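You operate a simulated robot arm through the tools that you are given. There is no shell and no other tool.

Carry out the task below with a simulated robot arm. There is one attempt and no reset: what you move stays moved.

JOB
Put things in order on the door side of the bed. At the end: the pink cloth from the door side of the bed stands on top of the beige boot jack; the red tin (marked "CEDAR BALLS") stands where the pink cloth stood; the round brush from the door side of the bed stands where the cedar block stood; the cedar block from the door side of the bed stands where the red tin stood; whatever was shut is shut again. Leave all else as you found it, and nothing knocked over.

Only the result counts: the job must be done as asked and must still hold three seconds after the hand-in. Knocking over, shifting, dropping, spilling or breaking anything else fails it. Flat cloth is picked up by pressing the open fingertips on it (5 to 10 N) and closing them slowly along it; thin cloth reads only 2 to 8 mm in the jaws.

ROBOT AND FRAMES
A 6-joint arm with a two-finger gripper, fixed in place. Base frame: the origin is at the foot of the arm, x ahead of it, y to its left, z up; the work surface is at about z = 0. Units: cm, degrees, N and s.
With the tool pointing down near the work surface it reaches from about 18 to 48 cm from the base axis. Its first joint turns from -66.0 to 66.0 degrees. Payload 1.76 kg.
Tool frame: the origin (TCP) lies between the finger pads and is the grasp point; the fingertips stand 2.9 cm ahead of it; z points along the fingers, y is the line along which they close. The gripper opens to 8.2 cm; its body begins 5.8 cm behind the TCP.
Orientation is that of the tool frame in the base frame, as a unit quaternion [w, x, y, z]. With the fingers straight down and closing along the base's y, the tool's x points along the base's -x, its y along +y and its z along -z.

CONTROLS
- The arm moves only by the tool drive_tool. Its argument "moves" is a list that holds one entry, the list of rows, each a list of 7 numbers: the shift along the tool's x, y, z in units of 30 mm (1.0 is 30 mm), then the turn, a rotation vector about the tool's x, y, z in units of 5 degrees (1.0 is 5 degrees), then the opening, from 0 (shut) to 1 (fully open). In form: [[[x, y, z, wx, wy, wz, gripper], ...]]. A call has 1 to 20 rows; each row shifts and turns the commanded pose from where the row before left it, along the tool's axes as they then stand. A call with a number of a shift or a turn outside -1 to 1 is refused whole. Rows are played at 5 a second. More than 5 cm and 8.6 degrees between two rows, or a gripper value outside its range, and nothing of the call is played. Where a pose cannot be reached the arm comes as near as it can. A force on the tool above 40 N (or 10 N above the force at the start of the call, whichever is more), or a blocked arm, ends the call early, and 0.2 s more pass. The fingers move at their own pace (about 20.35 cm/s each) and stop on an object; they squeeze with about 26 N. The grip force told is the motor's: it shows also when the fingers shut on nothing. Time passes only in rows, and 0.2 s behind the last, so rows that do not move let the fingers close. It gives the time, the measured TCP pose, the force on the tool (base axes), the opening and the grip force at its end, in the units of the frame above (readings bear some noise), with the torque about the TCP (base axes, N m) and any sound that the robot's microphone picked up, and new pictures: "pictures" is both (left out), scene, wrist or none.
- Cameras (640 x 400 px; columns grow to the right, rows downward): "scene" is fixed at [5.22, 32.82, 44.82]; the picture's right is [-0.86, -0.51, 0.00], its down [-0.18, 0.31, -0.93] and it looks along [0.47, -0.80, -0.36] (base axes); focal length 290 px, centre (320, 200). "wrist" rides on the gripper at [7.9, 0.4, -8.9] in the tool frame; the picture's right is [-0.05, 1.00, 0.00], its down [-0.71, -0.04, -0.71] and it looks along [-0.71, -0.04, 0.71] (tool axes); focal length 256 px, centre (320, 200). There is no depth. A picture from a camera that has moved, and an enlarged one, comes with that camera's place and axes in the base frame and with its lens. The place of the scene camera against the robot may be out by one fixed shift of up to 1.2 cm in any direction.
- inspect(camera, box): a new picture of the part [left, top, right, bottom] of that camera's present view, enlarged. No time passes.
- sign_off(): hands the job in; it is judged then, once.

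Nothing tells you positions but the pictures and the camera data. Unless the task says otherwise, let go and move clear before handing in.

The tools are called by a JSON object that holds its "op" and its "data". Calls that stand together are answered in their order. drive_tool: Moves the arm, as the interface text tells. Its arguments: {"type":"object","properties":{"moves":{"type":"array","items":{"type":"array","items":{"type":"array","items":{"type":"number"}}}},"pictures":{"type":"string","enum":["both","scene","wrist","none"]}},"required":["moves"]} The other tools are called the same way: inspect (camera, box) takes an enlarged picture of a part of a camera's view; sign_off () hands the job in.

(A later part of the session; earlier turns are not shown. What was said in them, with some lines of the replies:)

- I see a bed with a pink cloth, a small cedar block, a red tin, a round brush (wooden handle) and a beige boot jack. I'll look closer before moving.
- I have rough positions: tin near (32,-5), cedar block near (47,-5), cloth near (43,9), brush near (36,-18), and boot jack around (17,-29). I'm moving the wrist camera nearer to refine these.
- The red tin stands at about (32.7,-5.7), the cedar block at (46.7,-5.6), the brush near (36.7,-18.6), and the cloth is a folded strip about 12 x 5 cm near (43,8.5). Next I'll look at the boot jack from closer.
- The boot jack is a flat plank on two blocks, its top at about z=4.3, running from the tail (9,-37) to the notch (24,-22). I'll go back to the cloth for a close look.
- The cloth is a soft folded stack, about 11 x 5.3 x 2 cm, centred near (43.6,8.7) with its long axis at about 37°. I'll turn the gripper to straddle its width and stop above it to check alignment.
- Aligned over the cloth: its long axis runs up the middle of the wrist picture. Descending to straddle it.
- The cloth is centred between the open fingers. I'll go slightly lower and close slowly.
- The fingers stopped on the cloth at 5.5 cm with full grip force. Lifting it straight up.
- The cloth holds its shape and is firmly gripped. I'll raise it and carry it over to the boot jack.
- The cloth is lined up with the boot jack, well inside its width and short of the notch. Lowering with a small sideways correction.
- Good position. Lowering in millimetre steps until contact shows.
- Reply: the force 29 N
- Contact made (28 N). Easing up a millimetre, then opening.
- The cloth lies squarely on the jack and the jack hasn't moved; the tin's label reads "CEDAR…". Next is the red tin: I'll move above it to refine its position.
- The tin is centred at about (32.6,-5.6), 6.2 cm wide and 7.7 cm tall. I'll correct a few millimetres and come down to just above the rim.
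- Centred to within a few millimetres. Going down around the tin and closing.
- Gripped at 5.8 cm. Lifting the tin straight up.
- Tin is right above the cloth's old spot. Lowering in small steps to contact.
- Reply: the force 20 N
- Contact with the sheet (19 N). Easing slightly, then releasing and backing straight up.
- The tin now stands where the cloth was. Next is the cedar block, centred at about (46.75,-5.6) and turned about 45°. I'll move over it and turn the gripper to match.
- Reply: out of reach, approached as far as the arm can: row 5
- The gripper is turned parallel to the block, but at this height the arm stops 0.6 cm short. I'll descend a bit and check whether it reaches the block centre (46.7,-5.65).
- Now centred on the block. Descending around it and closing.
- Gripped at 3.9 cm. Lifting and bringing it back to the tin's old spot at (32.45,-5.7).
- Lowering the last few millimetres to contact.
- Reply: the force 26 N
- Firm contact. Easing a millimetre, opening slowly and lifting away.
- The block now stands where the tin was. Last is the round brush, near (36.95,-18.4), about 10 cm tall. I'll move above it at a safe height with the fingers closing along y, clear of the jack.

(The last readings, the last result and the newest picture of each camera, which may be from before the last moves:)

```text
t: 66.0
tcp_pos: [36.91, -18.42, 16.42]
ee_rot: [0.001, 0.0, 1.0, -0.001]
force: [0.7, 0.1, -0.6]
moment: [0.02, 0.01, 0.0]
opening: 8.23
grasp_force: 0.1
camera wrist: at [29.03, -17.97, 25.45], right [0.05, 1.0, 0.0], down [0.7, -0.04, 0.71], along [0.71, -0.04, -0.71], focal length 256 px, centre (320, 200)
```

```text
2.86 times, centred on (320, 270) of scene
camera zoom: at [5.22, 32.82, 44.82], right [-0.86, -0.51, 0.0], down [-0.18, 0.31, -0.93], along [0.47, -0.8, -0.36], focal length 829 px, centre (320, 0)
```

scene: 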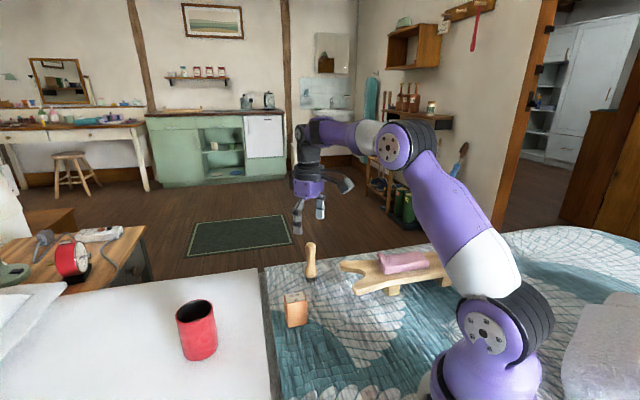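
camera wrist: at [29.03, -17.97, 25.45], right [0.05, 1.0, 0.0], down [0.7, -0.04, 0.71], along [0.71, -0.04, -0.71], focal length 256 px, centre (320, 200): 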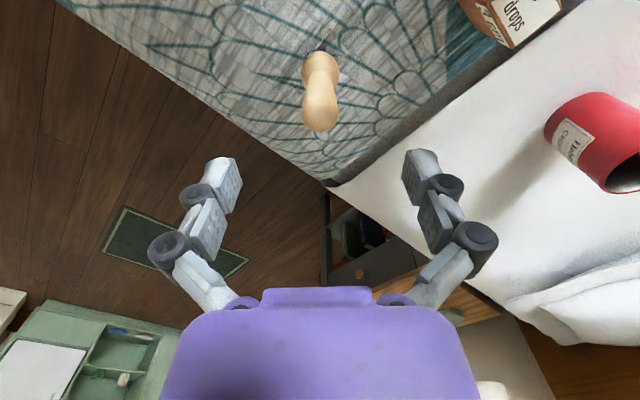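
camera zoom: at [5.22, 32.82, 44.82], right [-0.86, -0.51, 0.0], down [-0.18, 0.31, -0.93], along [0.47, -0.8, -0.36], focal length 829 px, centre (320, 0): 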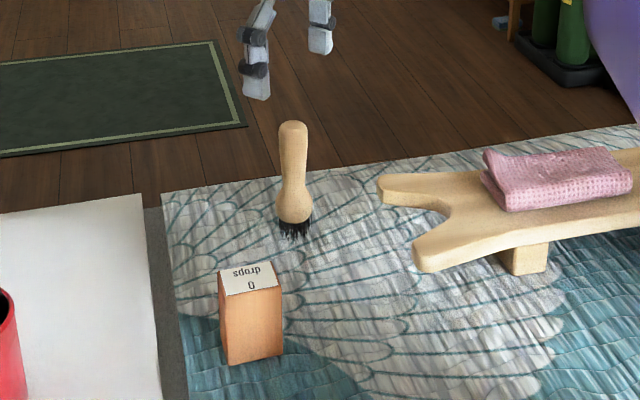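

The brush is right under the TCP. Descending part-way and checking centring.

{"op": "drive_tool", "data": {"moves": [[[0, 0, 0.6, 0, 0, 0, 1], [0, 0, 0.6, 0, 0, 0, 1], [0, 0, 0.6, 0, 0, 0, 1], [0, 0, 0, 0, 0, 0, 1]]], "pictures": "wrist"}}

{"op": "inspect", "data": {"camera": "wrist", "box": [180, 60, 460, 235]}}

{"op": "inspect", "data": {"camera": "scene", "box": [260, 180, 380, 300]}}

```text
t: 67.0
tcp_pos: [37.01, -18.29, 11.07]
ee_rot: [0.0, 0.0, 1.0, 0.0]
force: [0.1, 0.3, -0.6]
moment: [-0.04, 0.02, 0.02]
opening: 8.21
grasp_force: 0.1
camera wrist: at [29.12, -17.82, 20.03], right [0.05, 1.0, 0.0], down [0.7, -0.04, 0.71], along [0.71, -0.04, -0.71], focal length 256 px, centre (320, 200)
```

wrist: 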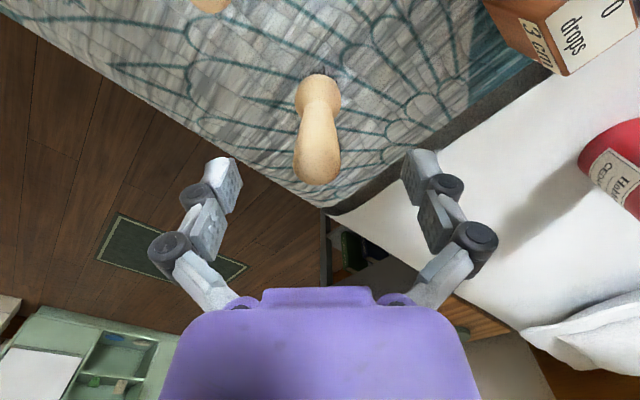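

```text
2.29 times, centred on (320, 148) of wrist
camera zoom: at [29.12, -17.82, 20.03], right [0.05, 1.0, 0.0], down [0.7, -0.04, 0.71], along [0.71, -0.04, -0.71], focal length 585 px, centre (320, 320)
```

zoom: 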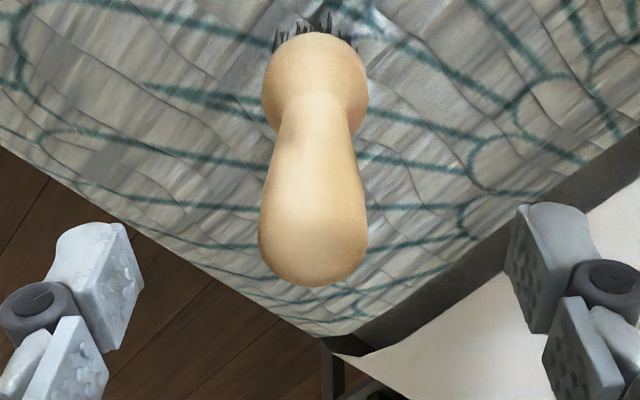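

```text
3.33 times, centred on (320, 240) of scene
camera zoom: at [5.22, 32.82, 44.82], right [-0.86, -0.51, 0.0], down [-0.18, 0.31, -0.93], along [0.47, -0.8, -0.36], focal length 967 px, centre (320, 67)
```

zoom: 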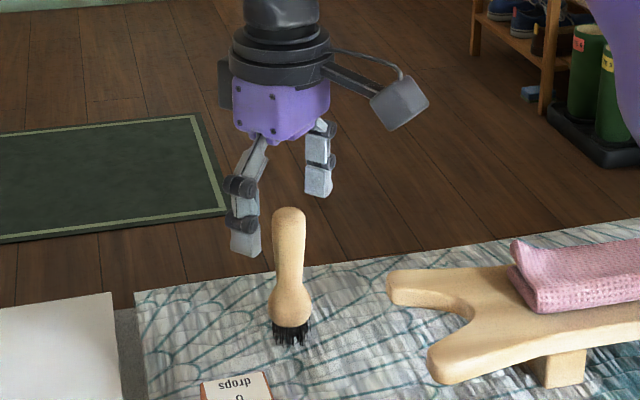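

{"op": "drive_tool", "data": {"moves": [[[0, -0.05, 0.45, 0, 0, 0, 1], [0, 0, 0.45, 0, 0, 0, 1], [0, 0, 0.35, 0, 0, 0, 1], [0, 0, 0, 0, 0, 0, 1]]], "pictures": "both"}}

{"op": "inspect", "data": {"camera": "wrist", "box": [180, 60, 460, 260]}}

```text
t: 68.0
tcp_pos: [36.97, -18.47, 7.38]
ee_rot: [0.001, 0.0, 1.0, -0.001]
force: [-0.2, 0.0, -0.8]
moment: [-0.02, 0.0, 0.01]
opening: 8.22
grasp_force: 0.1
camera wrist: at [29.08, -18.08, 16.23], right [0.05, 1.0, 0.0], down [0.7, -0.04, 0.71], along [0.71, -0.04, -0.71], focal length 256 px, centre (320, 200)
```

scene: 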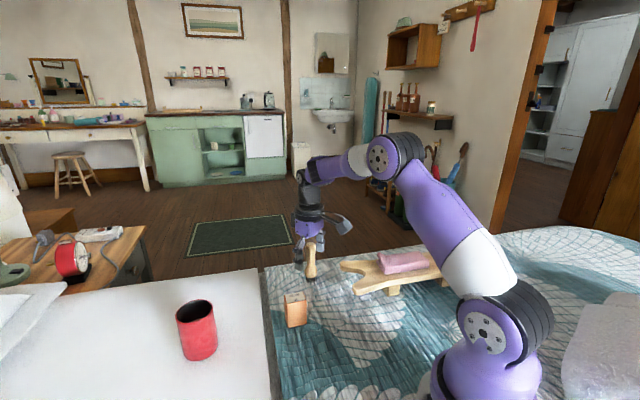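
wrist: 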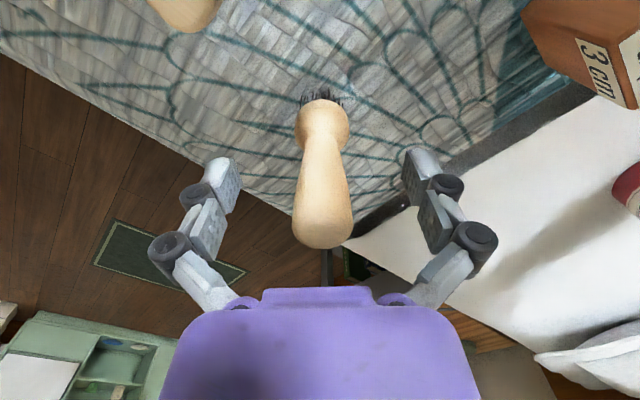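

```text
2.00 times, centred on (320, 160) of wrist
camera zoom: at [29.08, -18.08, 16.23], right [0.05, 1.0, 0.0], down [0.7, -0.04, 0.71], along [0.71, -0.04, -0.71], focal length 512 px, centre (320, 280)
```

zoom: 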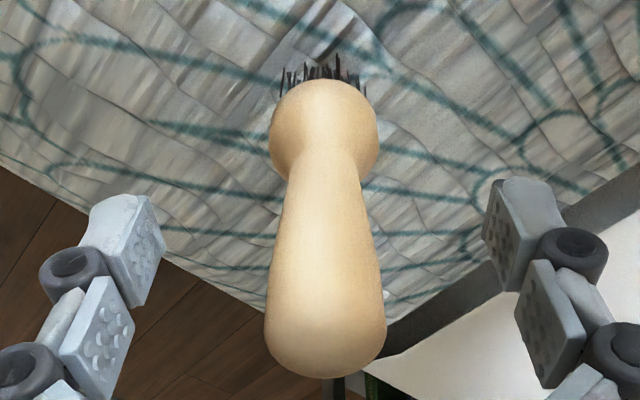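

Well centred. Closing gently on the handle.

{"op": "drive_tool", "data": {"moves": [[[0, 0, 0, 0, 0, 0, 0.8], [0, 0, 0, 0, 0, 0, 0.6], [0, 0, 0, 0, 0, 0, 0.5], [0, 0, 0, 0, 0, 0, 0.42], [0, 0, 0, 0, 0, 0, 0.36], [0, 0, 0, 0, 0, 0, 0.32], [0, 0, 0, 0, 0, 0, 0.28], [0, 0, 0, 0, 0, 0, 0.24], [0, 0, 0, 0, 0, 0, 0.2], [0, 0, 0, 0, 0, 0, 0.15], [0, 0, 0, 0, 0, 0, 0.1]]], "pictures": "both"}}

{"op": "inspect", "data": {"camera": "wrist", "box": [180, 60, 460, 260]}}

{"op": "inspect", "data": {"camera": "scene", "box": [260, 180, 380, 300]}}

```text
t: 70.4
tcp_pos: [36.99, -18.53, 7.35]
ee_rot: [0.0, 0.0, 1.0, -0.002]
force: [0.0, 0.0, -0.9]
moment: [0.02, -0.02, -0.01]
opening: 1.9
grasp_force: 26.4
camera wrist: at [29.08, -18.07, 16.25], right [0.05, 1.0, 0.0], down [0.7, -0.04, 0.71], along [0.71, -0.04, -0.71], focal length 256 px, centre (320, 200)
```

scene: 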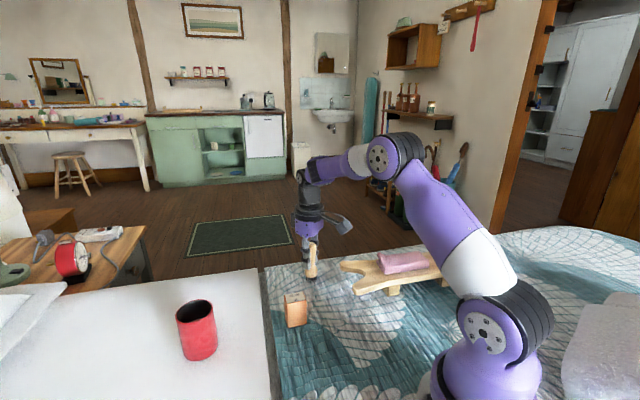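
wrist: 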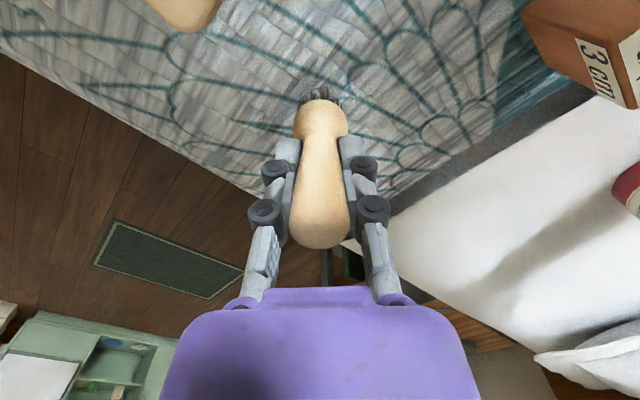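

```text
2.00 times, centred on (320, 160) of wrist
camera zoom: at [29.08, -18.07, 16.25], right [0.05, 1.0, 0.0], down [0.7, -0.04, 0.71], along [0.71, -0.04, -0.71], focal length 512 px, centre (320, 280)
```

zoom: 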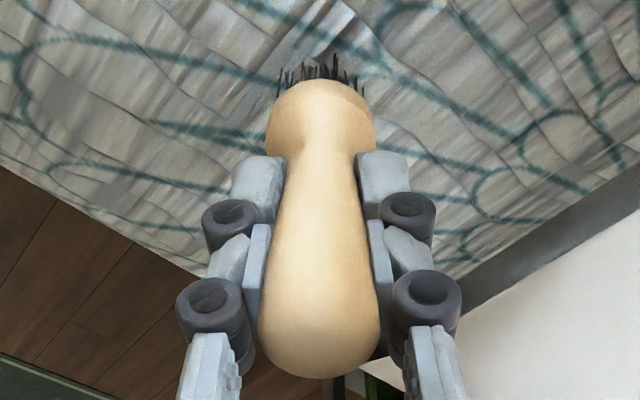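

```text
3.33 times, centred on (320, 240) of scene
camera zoom: at [5.23, 32.82, 44.82], right [-0.86, -0.51, 0.0], down [-0.18, 0.31, -0.93], along [0.47, -0.8, -0.36], focal length 967 px, centre (320, 67)
```

zoom: 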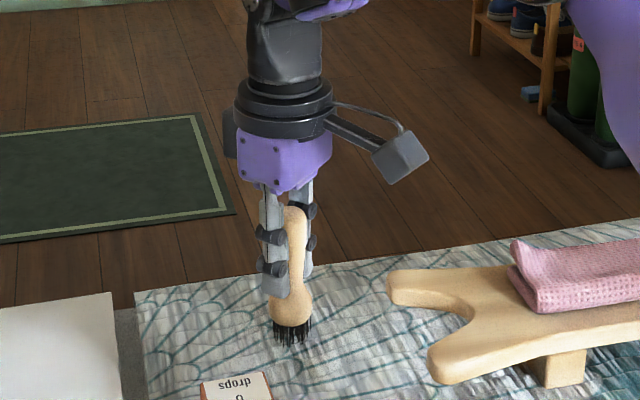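

Gripped. Lifting slightly to check the hold.

{"op": "drive_tool", "data": {"moves": [[[0, 0, -0.1, 0, 0, 0, 0.05], [0, 0, -0.2, 0, 0, 0, 0.05], [0, 0, -0.3, 0, 0, 0, 0.05], [0, 0, -0.3, 0, 0, 0, 0.05], [0, 0, 0, 0, 0, 0, 0.05]]], "pictures": "both"}}

{"op": "inspect", "data": {"camera": "wrist", "box": [180, 60, 460, 260]}}

{"op": "inspect", "data": {"camera": "scene", "box": [260, 180, 380, 300]}}

```text
t: 71.6
tcp_pos: [36.78, -18.5, 10.11]
ee_rot: [0.001, 0.0, 1.0, -0.001]
force: [0.3, 0.4, -0.9]
moment: [0.01, 0.02, 0.02]
opening: 1.89
grasp_force: 25.9
camera wrist: at [29.01, -18.11, 19.0], right [0.05, 1.0, 0.0], down [0.7, -0.04, 0.71], along [0.71, -0.04, -0.71], focal length 256 px, centre (320, 200)
```

scene: 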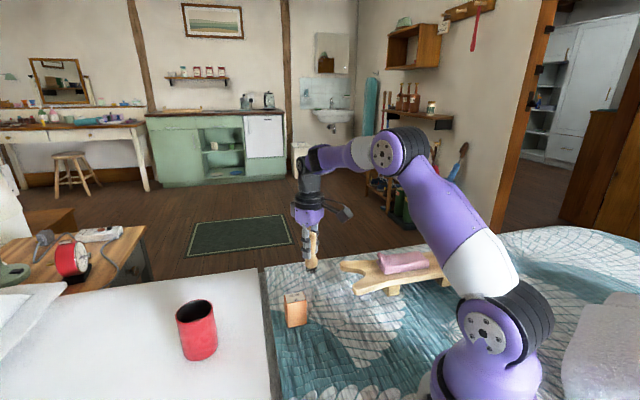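
wrist: 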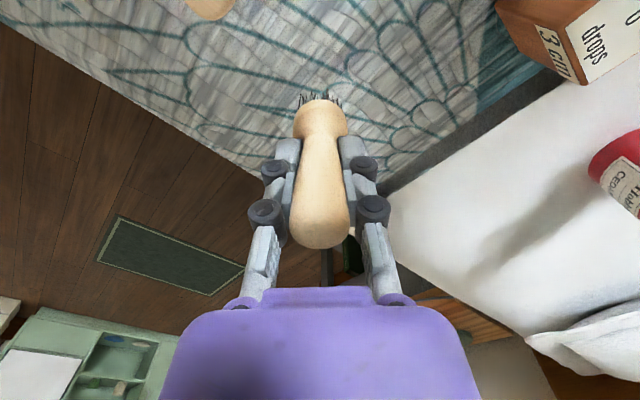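

```text
2.00 times, centred on (320, 160) of wrist
camera zoom: at [29.01, -18.11, 19.0], right [0.05, 1.0, 0.0], down [0.7, -0.04, 0.71], along [0.71, -0.04, -0.71], focal length 512 px, centre (320, 280)
```

zoom: 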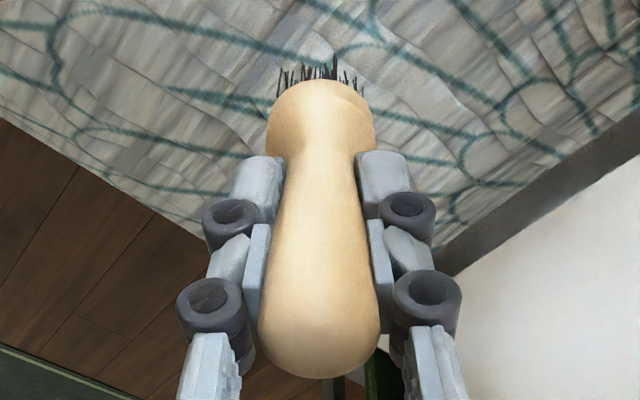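

```text
3.33 times, centred on (320, 240) of scene
camera zoom: at [5.22, 32.82, 44.82], right [-0.86, -0.51, 0.0], down [-0.18, 0.31, -0.93], along [0.47, -0.8, -0.36], focal length 967 px, centre (320, 67)
```

zoom: 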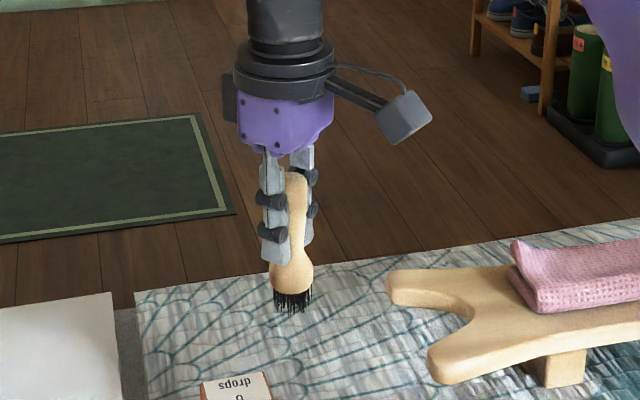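

The brush hangs straight in the grip. Carrying it to the cedar block's old spot at (46.7,-5.7).

{"op": "drive_tool", "data": {"moves": [[[-0.5445, 0.711, 0, 0, 0, 0, 0.05], [-0.5445, 0.711, 0, 0, 0, 0, 0.05], [-0.5445, 0.711, 0, 0, 0, 0, 0.05], [-0.5445, 0.711, 0.05, 0, 0, 0, 0.05], [-0.5445, 0.711, 0.1, 0, 0, 0, 0.05], [-0.5445, 0.711, 0.1, 0, 0, 0, 0.05], [0, 0, 0, 0, 0, 0, 0.05]]], "pictures": "both"}}

{"op": "inspect", "data": {"camera": "scene", "box": [180, 200, 320, 320]}}

```text
t: 73.2
tcp_pos: [46.72, -5.8, 9.33]
ee_rot: [0.001, 0.0, 1.0, -0.001]
force: [-0.5, 0.0, -1.3]
moment: [-0.01, -0.02, 0.03]
opening: 1.9
grasp_force: 26.0
camera wrist: at [38.76, -5.37, 18.27], right [0.05, 1.0, 0.0], down [0.71, -0.04, 0.71], along [0.71, -0.04, -0.71], focal length 256 px, centre (320, 200)
```

scene: 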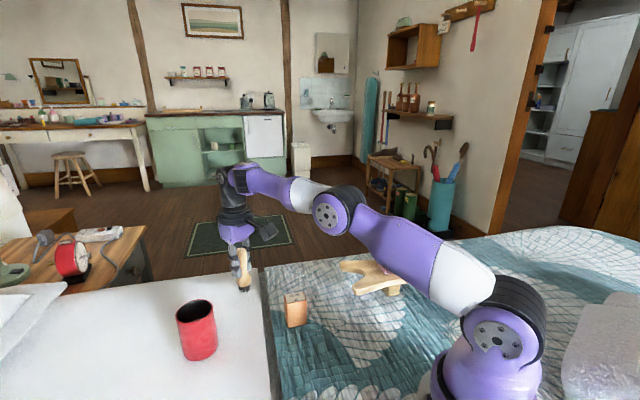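
wrist: 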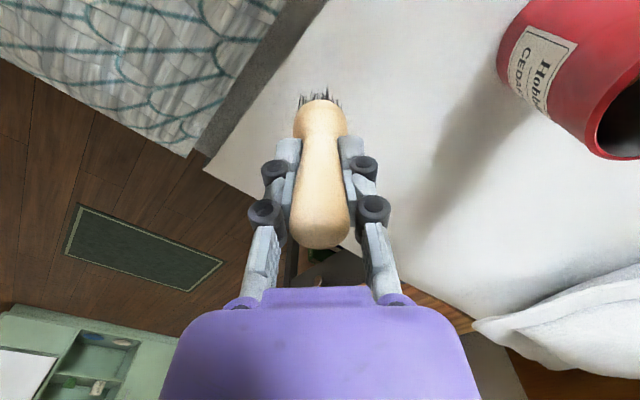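

```text
3.33 times, centred on (250, 260) of scene
camera zoom: at [5.22, 32.82, 44.82], right [-0.86, -0.51, 0.0], down [-0.18, 0.31, -0.93], along [0.47, -0.8, -0.36], focal length 967 px, centre (553, 0)
```

zoom: 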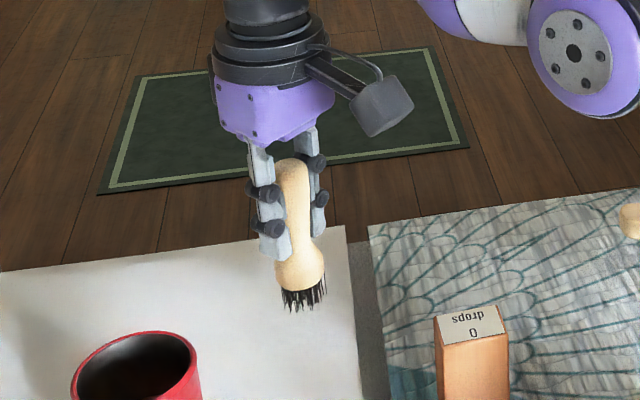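

On target. Lowering in small steps.

{"op": "drive_tool", "data": {"moves": [[[0, 0.03, 0.2, 0, 0, 0, 0.05], [0, 0, 0.2, 0, 0, 0, 0.05], [0, 0, 0.1, 0, 0, 0, 0.05], [0, 0, 0, 0, 0, 0, 0.05]]], "pictures": "none"}}

```text
t: 74.2
tcp_pos: [46.77, -5.64, 7.65]
ee_rot: [0.001, 0.0, 1.0, -0.001]
force: [-0.1, 0.6, 0.3]
moment: [0.03, 0.03, 0.03]
opening: 1.93
grasp_force: 26.2
```

{"op": "drive_tool", "data": {"moves": [[[0, 0, 0.05, 0, 0, 0, 0.05], [0, 0, 0.03, 0, 0, 0, 0.05], [0, 0, 0, 0, 0, 0, 0.05]]], "pictures": "none"}}

```text
t: 75.0
tcp_pos: [46.79, -5.69, 7.58]
ee_rot: [0.001, 0.0, 1.0, 0.0]
force: [0.1, 0.5, 0.1]
moment: [0.0, 0.01, 0.0]
opening: 1.92
grasp_force: 25.9
```

{"op": "drive_tool", "data": {"moves": [[[0, 0, 0.03, 0, 0, 0, 0.05], [0, 0, 0, 0, 0, 0, 0.05]]], "pictures": "none"}}

```text
t: 75.6
tcp_pos: [46.74, -5.57, 7.47]
ee_rot: [0.001, 0.0, 1.0, -0.001]
force: [-0.1, 0.3, -1.7]
moment: [-0.03, -0.03, 0.03]
opening: 1.91
grasp_force: 25.9
```

{"op": "drive_tool", "data": {"moves": [[[0, 0, 0.03, 0, 0, 0, 0.05], [0, 0, 0, 0, 0, 0, 0.05]]], "pictures": "none"}}

```text
t: 76.2
tcp_pos: [46.82, -5.63, 7.45]
ee_rot: [0.002, -0.001, 1.0, -0.001]
force: [-0.2, 0.1, -0.9]
moment: [-0.02, 0.0, 0.02]
opening: 1.9
grasp_force: 26.1
```

{"op": "drive_tool", "data": {"moves": [[[0, 0, 0.03, 0, 0, 0, 0.05], [0, 0, 0, 0, 0, 0, 0.05]]], "pictures": "none"}}

```text
t: 76.8
tcp_pos: [46.76, -5.66, 7.25]
ee_rot: [0.001, 0.0, 1.0, 0.0]
force: [0.2, 0.1, -0.3]
moment: [-0.01, 0.02, 0.02]
opening: 1.85
grasp_force: 25.9
```

{"op": "drive_tool", "data": {"moves": [[[0, 0, 0.03, 0, 0, 0, 0.05], [0, 0, 0, 0, 0, 0, 0.05]]], "pictures": "both"}}

{"op": "inspect", "data": {"camera": "scene", "box": [190, 220, 310, 320]}}

{"op": "inspect", "data": {"camera": "wrist", "box": [220, 60, 420, 260]}}

```text
t: 77.4
tcp_pos: [46.86, -5.63, 7.36]
ee_rot: [0.001, 0.0, 1.0, -0.001]
force: [-3.3, 1.7, 7.1]
moment: [0.11, 0.22, 0.01]
opening: 1.89
grasp_force: 25.6
camera wrist: at [38.93, -5.24, 16.22], right [0.05, 1.0, 0.0], down [0.7, -0.04, 0.71], along [0.71, -0.04, -0.71], focal length 256 px, centre (320, 200)
```

scene: 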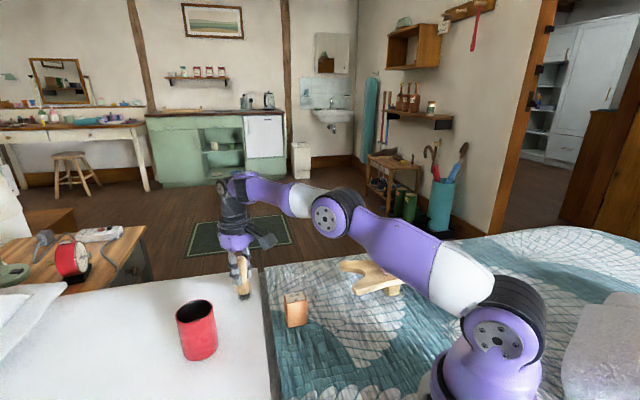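
wrist: 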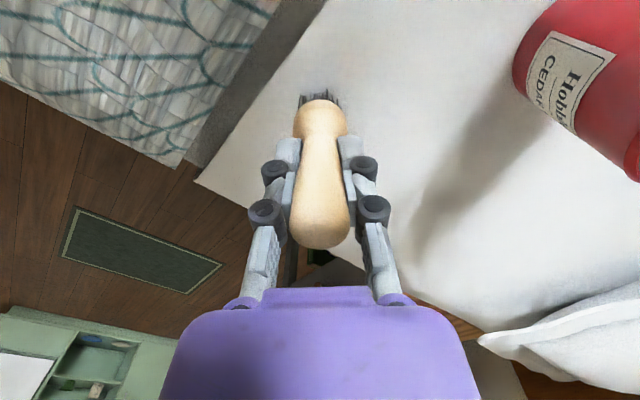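

```text
4.00 times, centred on (250, 270) of scene
camera zoom: at [5.22, 32.82, 44.82], right [-0.86, -0.51, 0.0], down [-0.18, 0.31, -0.93], along [0.47, -0.8, -0.36], focal length 1160 px, centre (600, -80)
```

zoom: 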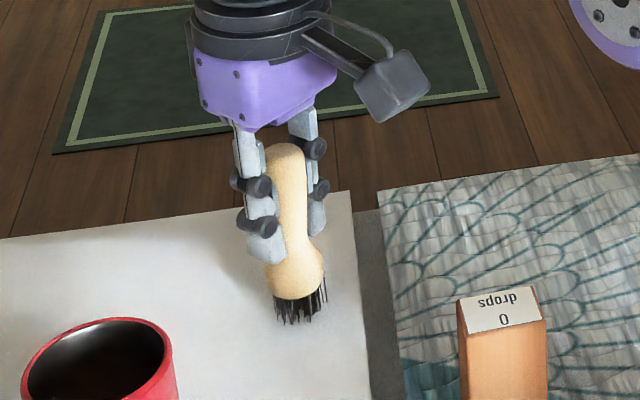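

```text
2.00 times, centred on (320, 160) of wrist
camera zoom: at [38.93, -5.24, 16.22], right [0.05, 1.0, 0.0], down [0.7, -0.04, 0.71], along [0.71, -0.04, -0.71], focal length 512 px, centre (320, 280)
```

zoom: 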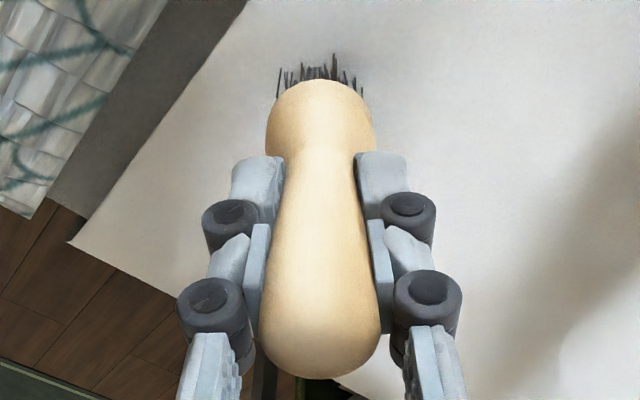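

Contact felt (about 7 N). Releasing gently.

{"op": "drive_tool", "data": {"moves": [[[0, 0, 0, 0, 0, 0, 0.24], [0, 0, 0, 0, 0, 0, 0.28], [0, 0, 0, 0, 0, 0, 0.34], [0, 0, 0, 0, 0, 0, 0.45], [0, 0, 0, 0, 0, 0, 0.6], [0, 0, 0, 0, 0, 0, 0.8], [0, 0, 0, 0, 0, 0, 1], [0, 0, 0, 0, 0, 0, 1]]], "pictures": "both"}}

{"op": "inspect", "data": {"camera": "scene", "box": [190, 220, 310, 320]}}

{"op": "inspect", "data": {"camera": "wrist", "box": [180, 60, 460, 260]}}

```text
t: 79.2
tcp_pos: [46.87, -5.68, 7.3]
ee_rot: [0.001, -0.001, 1.0, -0.001]
force: [-0.2, 0.2, 0.1]
moment: [-0.01, -0.02, 0.0]
opening: 8.21
grasp_force: 0.1
camera wrist: at [38.93, -5.25, 16.19], right [0.05, 1.0, 0.0], down [0.7, -0.04, 0.71], along [0.71, -0.04, -0.71], focal length 256 px, centre (320, 200)
```

scene: 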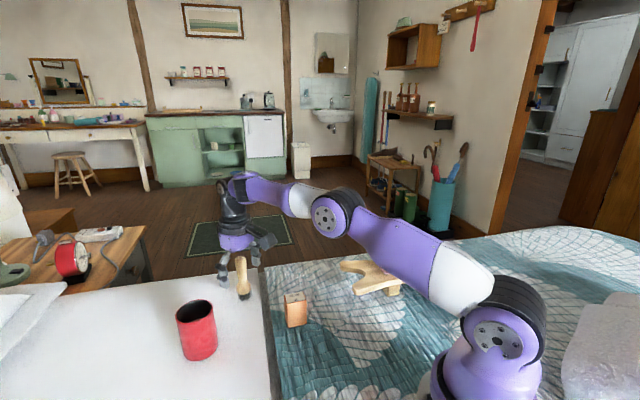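
wrist: 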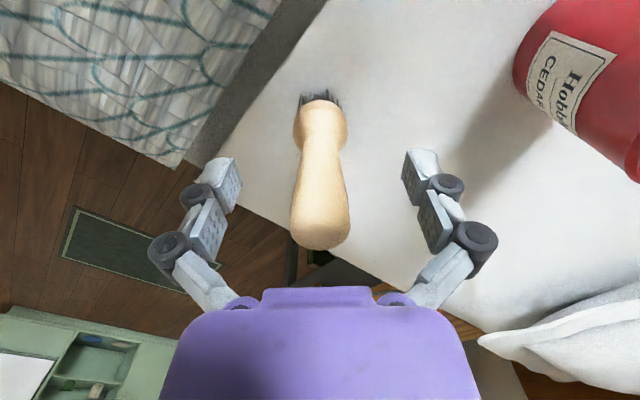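

```text
4.00 times, centred on (250, 270) of scene
camera zoom: at [5.22, 32.82, 44.82], right [-0.86, -0.51, 0.0], down [-0.18, 0.31, -0.93], along [0.47, -0.8, -0.36], focal length 1160 px, centre (600, -80)
```

zoom: 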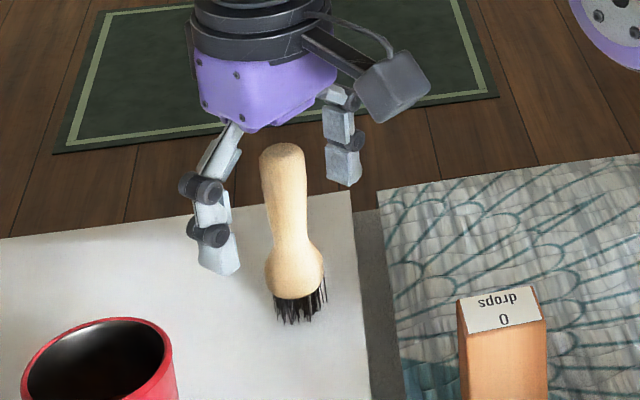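

```text
2.00 times, centred on (320, 160) of wrist
camera zoom: at [38.93, -5.25, 16.19], right [0.05, 1.0, 0.0], down [0.7, -0.04, 0.71], along [0.71, -0.04, -0.71], focal length 512 px, centre (320, 280)
```

zoom: 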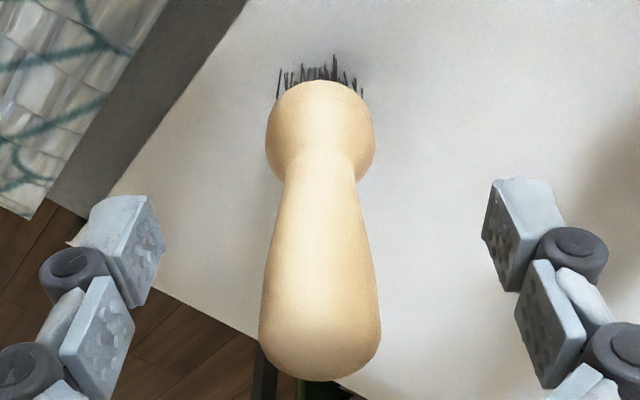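

The brush stands by itself. Backing the gripper up and slightly inward, clear of everything.

{"op": "drive_tool", "data": {"moves": [[[0, 0, -0.3, 0, 0, 0, 1], [0.03, 0, -0.4, 0, 0, 0, 1], [0.08, 0, -0.4, 0, 0, 0, 1], [0.12, 0, -0.4, 0, 0, 0, 1], [0.2, 0, -0.4, 0, 0, 0, 1], [0.3, 0, -0.6, 0, 0, 0, 1], [0.6, 0, -0.7, 0, 0, 0, 1], [0.9, 0, -0.5, 0, 0, 0, 1], [0.9, 0, -0.3, 0, 0, 0, 1], [0.9, 0, 0, 0, 0, 0, 1], [0.9, 0, 0, 0, 0, 0, 1], [0, 0, 0, 0, 0, 0, 1]]], "pictures": "both"}}

{"op": "inspect", "data": {"camera": "scene", "box": [160, 220, 340, 380]}}

{"op": "inspect", "data": {"camera": "wrist", "box": [180, 0, 500, 200]}}

```text
t: 81.8
tcp_pos: [31.92, -6.01, 19.25]
ee_rot: [0.001, 0.0, 1.0, -0.001]
force: [-0.8, 0.7, 0.3]
moment: [0.0, 0.02, 0.0]
opening: 8.22
grasp_force: 0.1
camera wrist: at [24.0, -5.49, 28.09], right [0.05, 1.0, 0.0], down [0.7, -0.04, 0.71], along [0.71, -0.04, -0.71], focal length 256 px, centre (320, 200)
```

scene: 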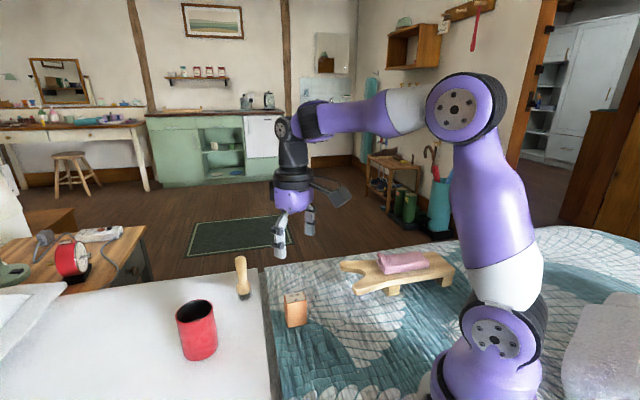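
wrist: 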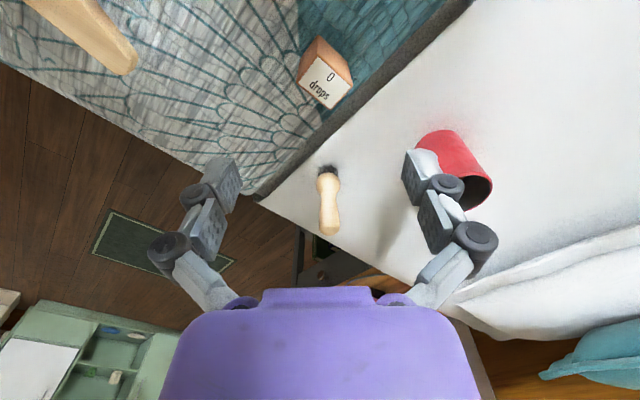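

```text
2.50 times, centred on (250, 300) of scene
camera zoom: at [5.22, 32.82, 44.82], right [-0.86, -0.51, 0.0], down [-0.18, 0.31, -0.93], along [0.47, -0.8, -0.36], focal length 725 px, centre (495, -50)
```

zoom: 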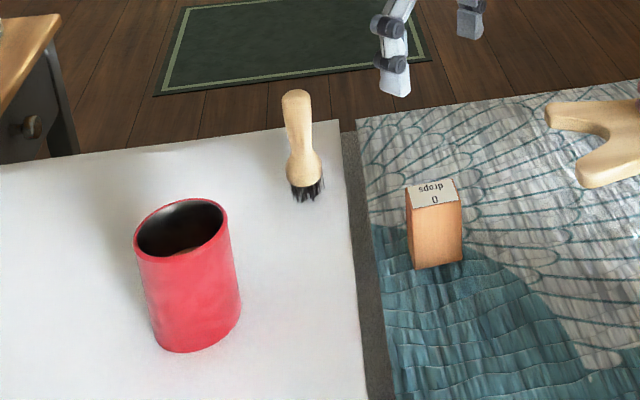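

```text
2.00 times, centred on (340, 100) of wrist
camera zoom: at [24.0, -5.49, 28.09], right [0.05, 1.0, 0.0], down [0.7, -0.04, 0.71], along [0.71, -0.04, -0.71], focal length 512 px, centre (280, 400)
```

zoom: 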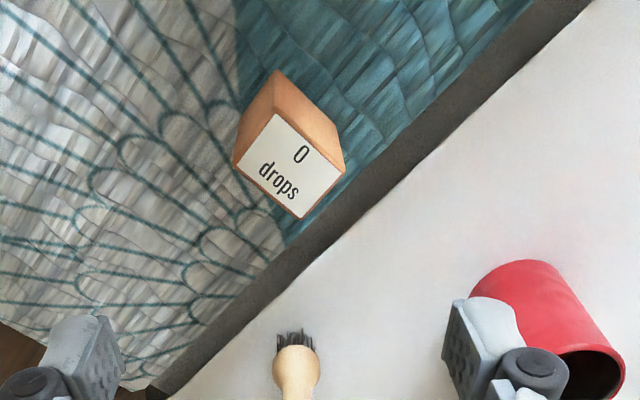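

Everything appears in place: the cloth on the boot jack, the tin on the cloth's old spot, the brush on the block's old spot, and the block on the tin's old spot. I'll let a moment pass and check that all is steady.

{"op": "drive_tool", "data": {"moves": [[[0, 0, 0, 0, 0, 0, 1], [0, 0, 0, 0, 0, 0, 1], [0, 0, 0, 0, 0, 0, 1], [0, 0, 0, 0, 0, 0, 1], [0, 0, 0, 0, 0, 0, 1], [0, 0, 0, 0, 0, 0, 1], [0, 0, 0, 0, 0, 0, 1], [0, 0, 0, 0, 0, 0, 1]]], "pictures": "scene"}}

{"op": "inspect", "data": {"camera": "scene", "box": [160, 200, 480, 380]}}

```text
t: 83.6
tcp_pos: [31.88, -5.86, 19.28]
ee_rot: [0.001, -0.001, 1.0, -0.001]
force: [0.1, -0.5, -0.2]
moment: [0.03, -0.02, 0.01]
opening: 8.2
grasp_force: 0.0
```

scene: 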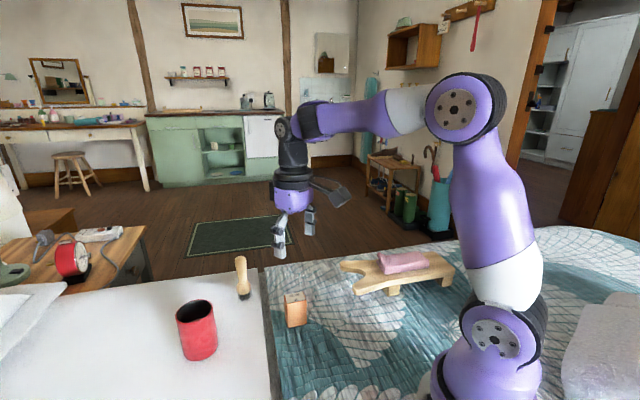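

```text
2.00 times, centred on (320, 290) of scene
camera zoom: at [5.22, 32.82, 44.82], right [-0.86, -0.51, 0.0], down [-0.18, 0.31, -0.93], along [0.47, -0.8, -0.36], focal length 580 px, centre (320, 20)
```

zoom: 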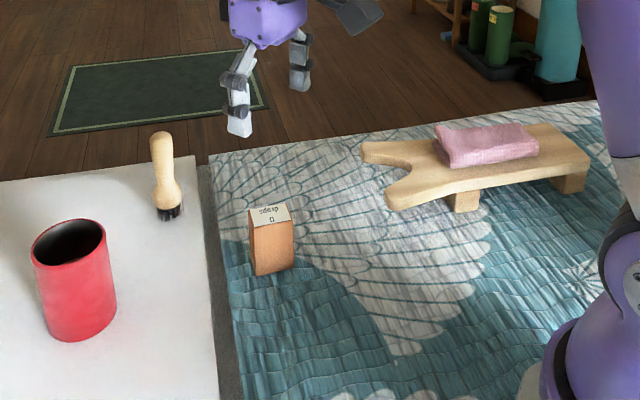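

The cloth, tin, brush and block are all standing steady at their targets, and the boot jack and the rest are where they were. The gripper is open and clear, so I'm handing in.

{"op": "sign_off", "data": {}}

```text
The job is handed in.
```

The job is done and handed in. In the last pictures before hand-in, every piece was standing steady where you asked.

- **Pink cloth:** lies on top of the boot jack, lengthwise, well inside its edges and short of the notch.
- **Red tin:** stands where the cloth was.
- **Cedar block:** stands where the tin was.
- **Round brush:** stands upright on its bristles where the block was.

By comparing the pictures, I put the tin, block and brush within about half a centimetre of the spots they took over. Nothing was opened, so nothing needed shutting. I saw no sign that the boot jack or anything else had moved, and nothing fell over. The gripper is open and clear of everything.
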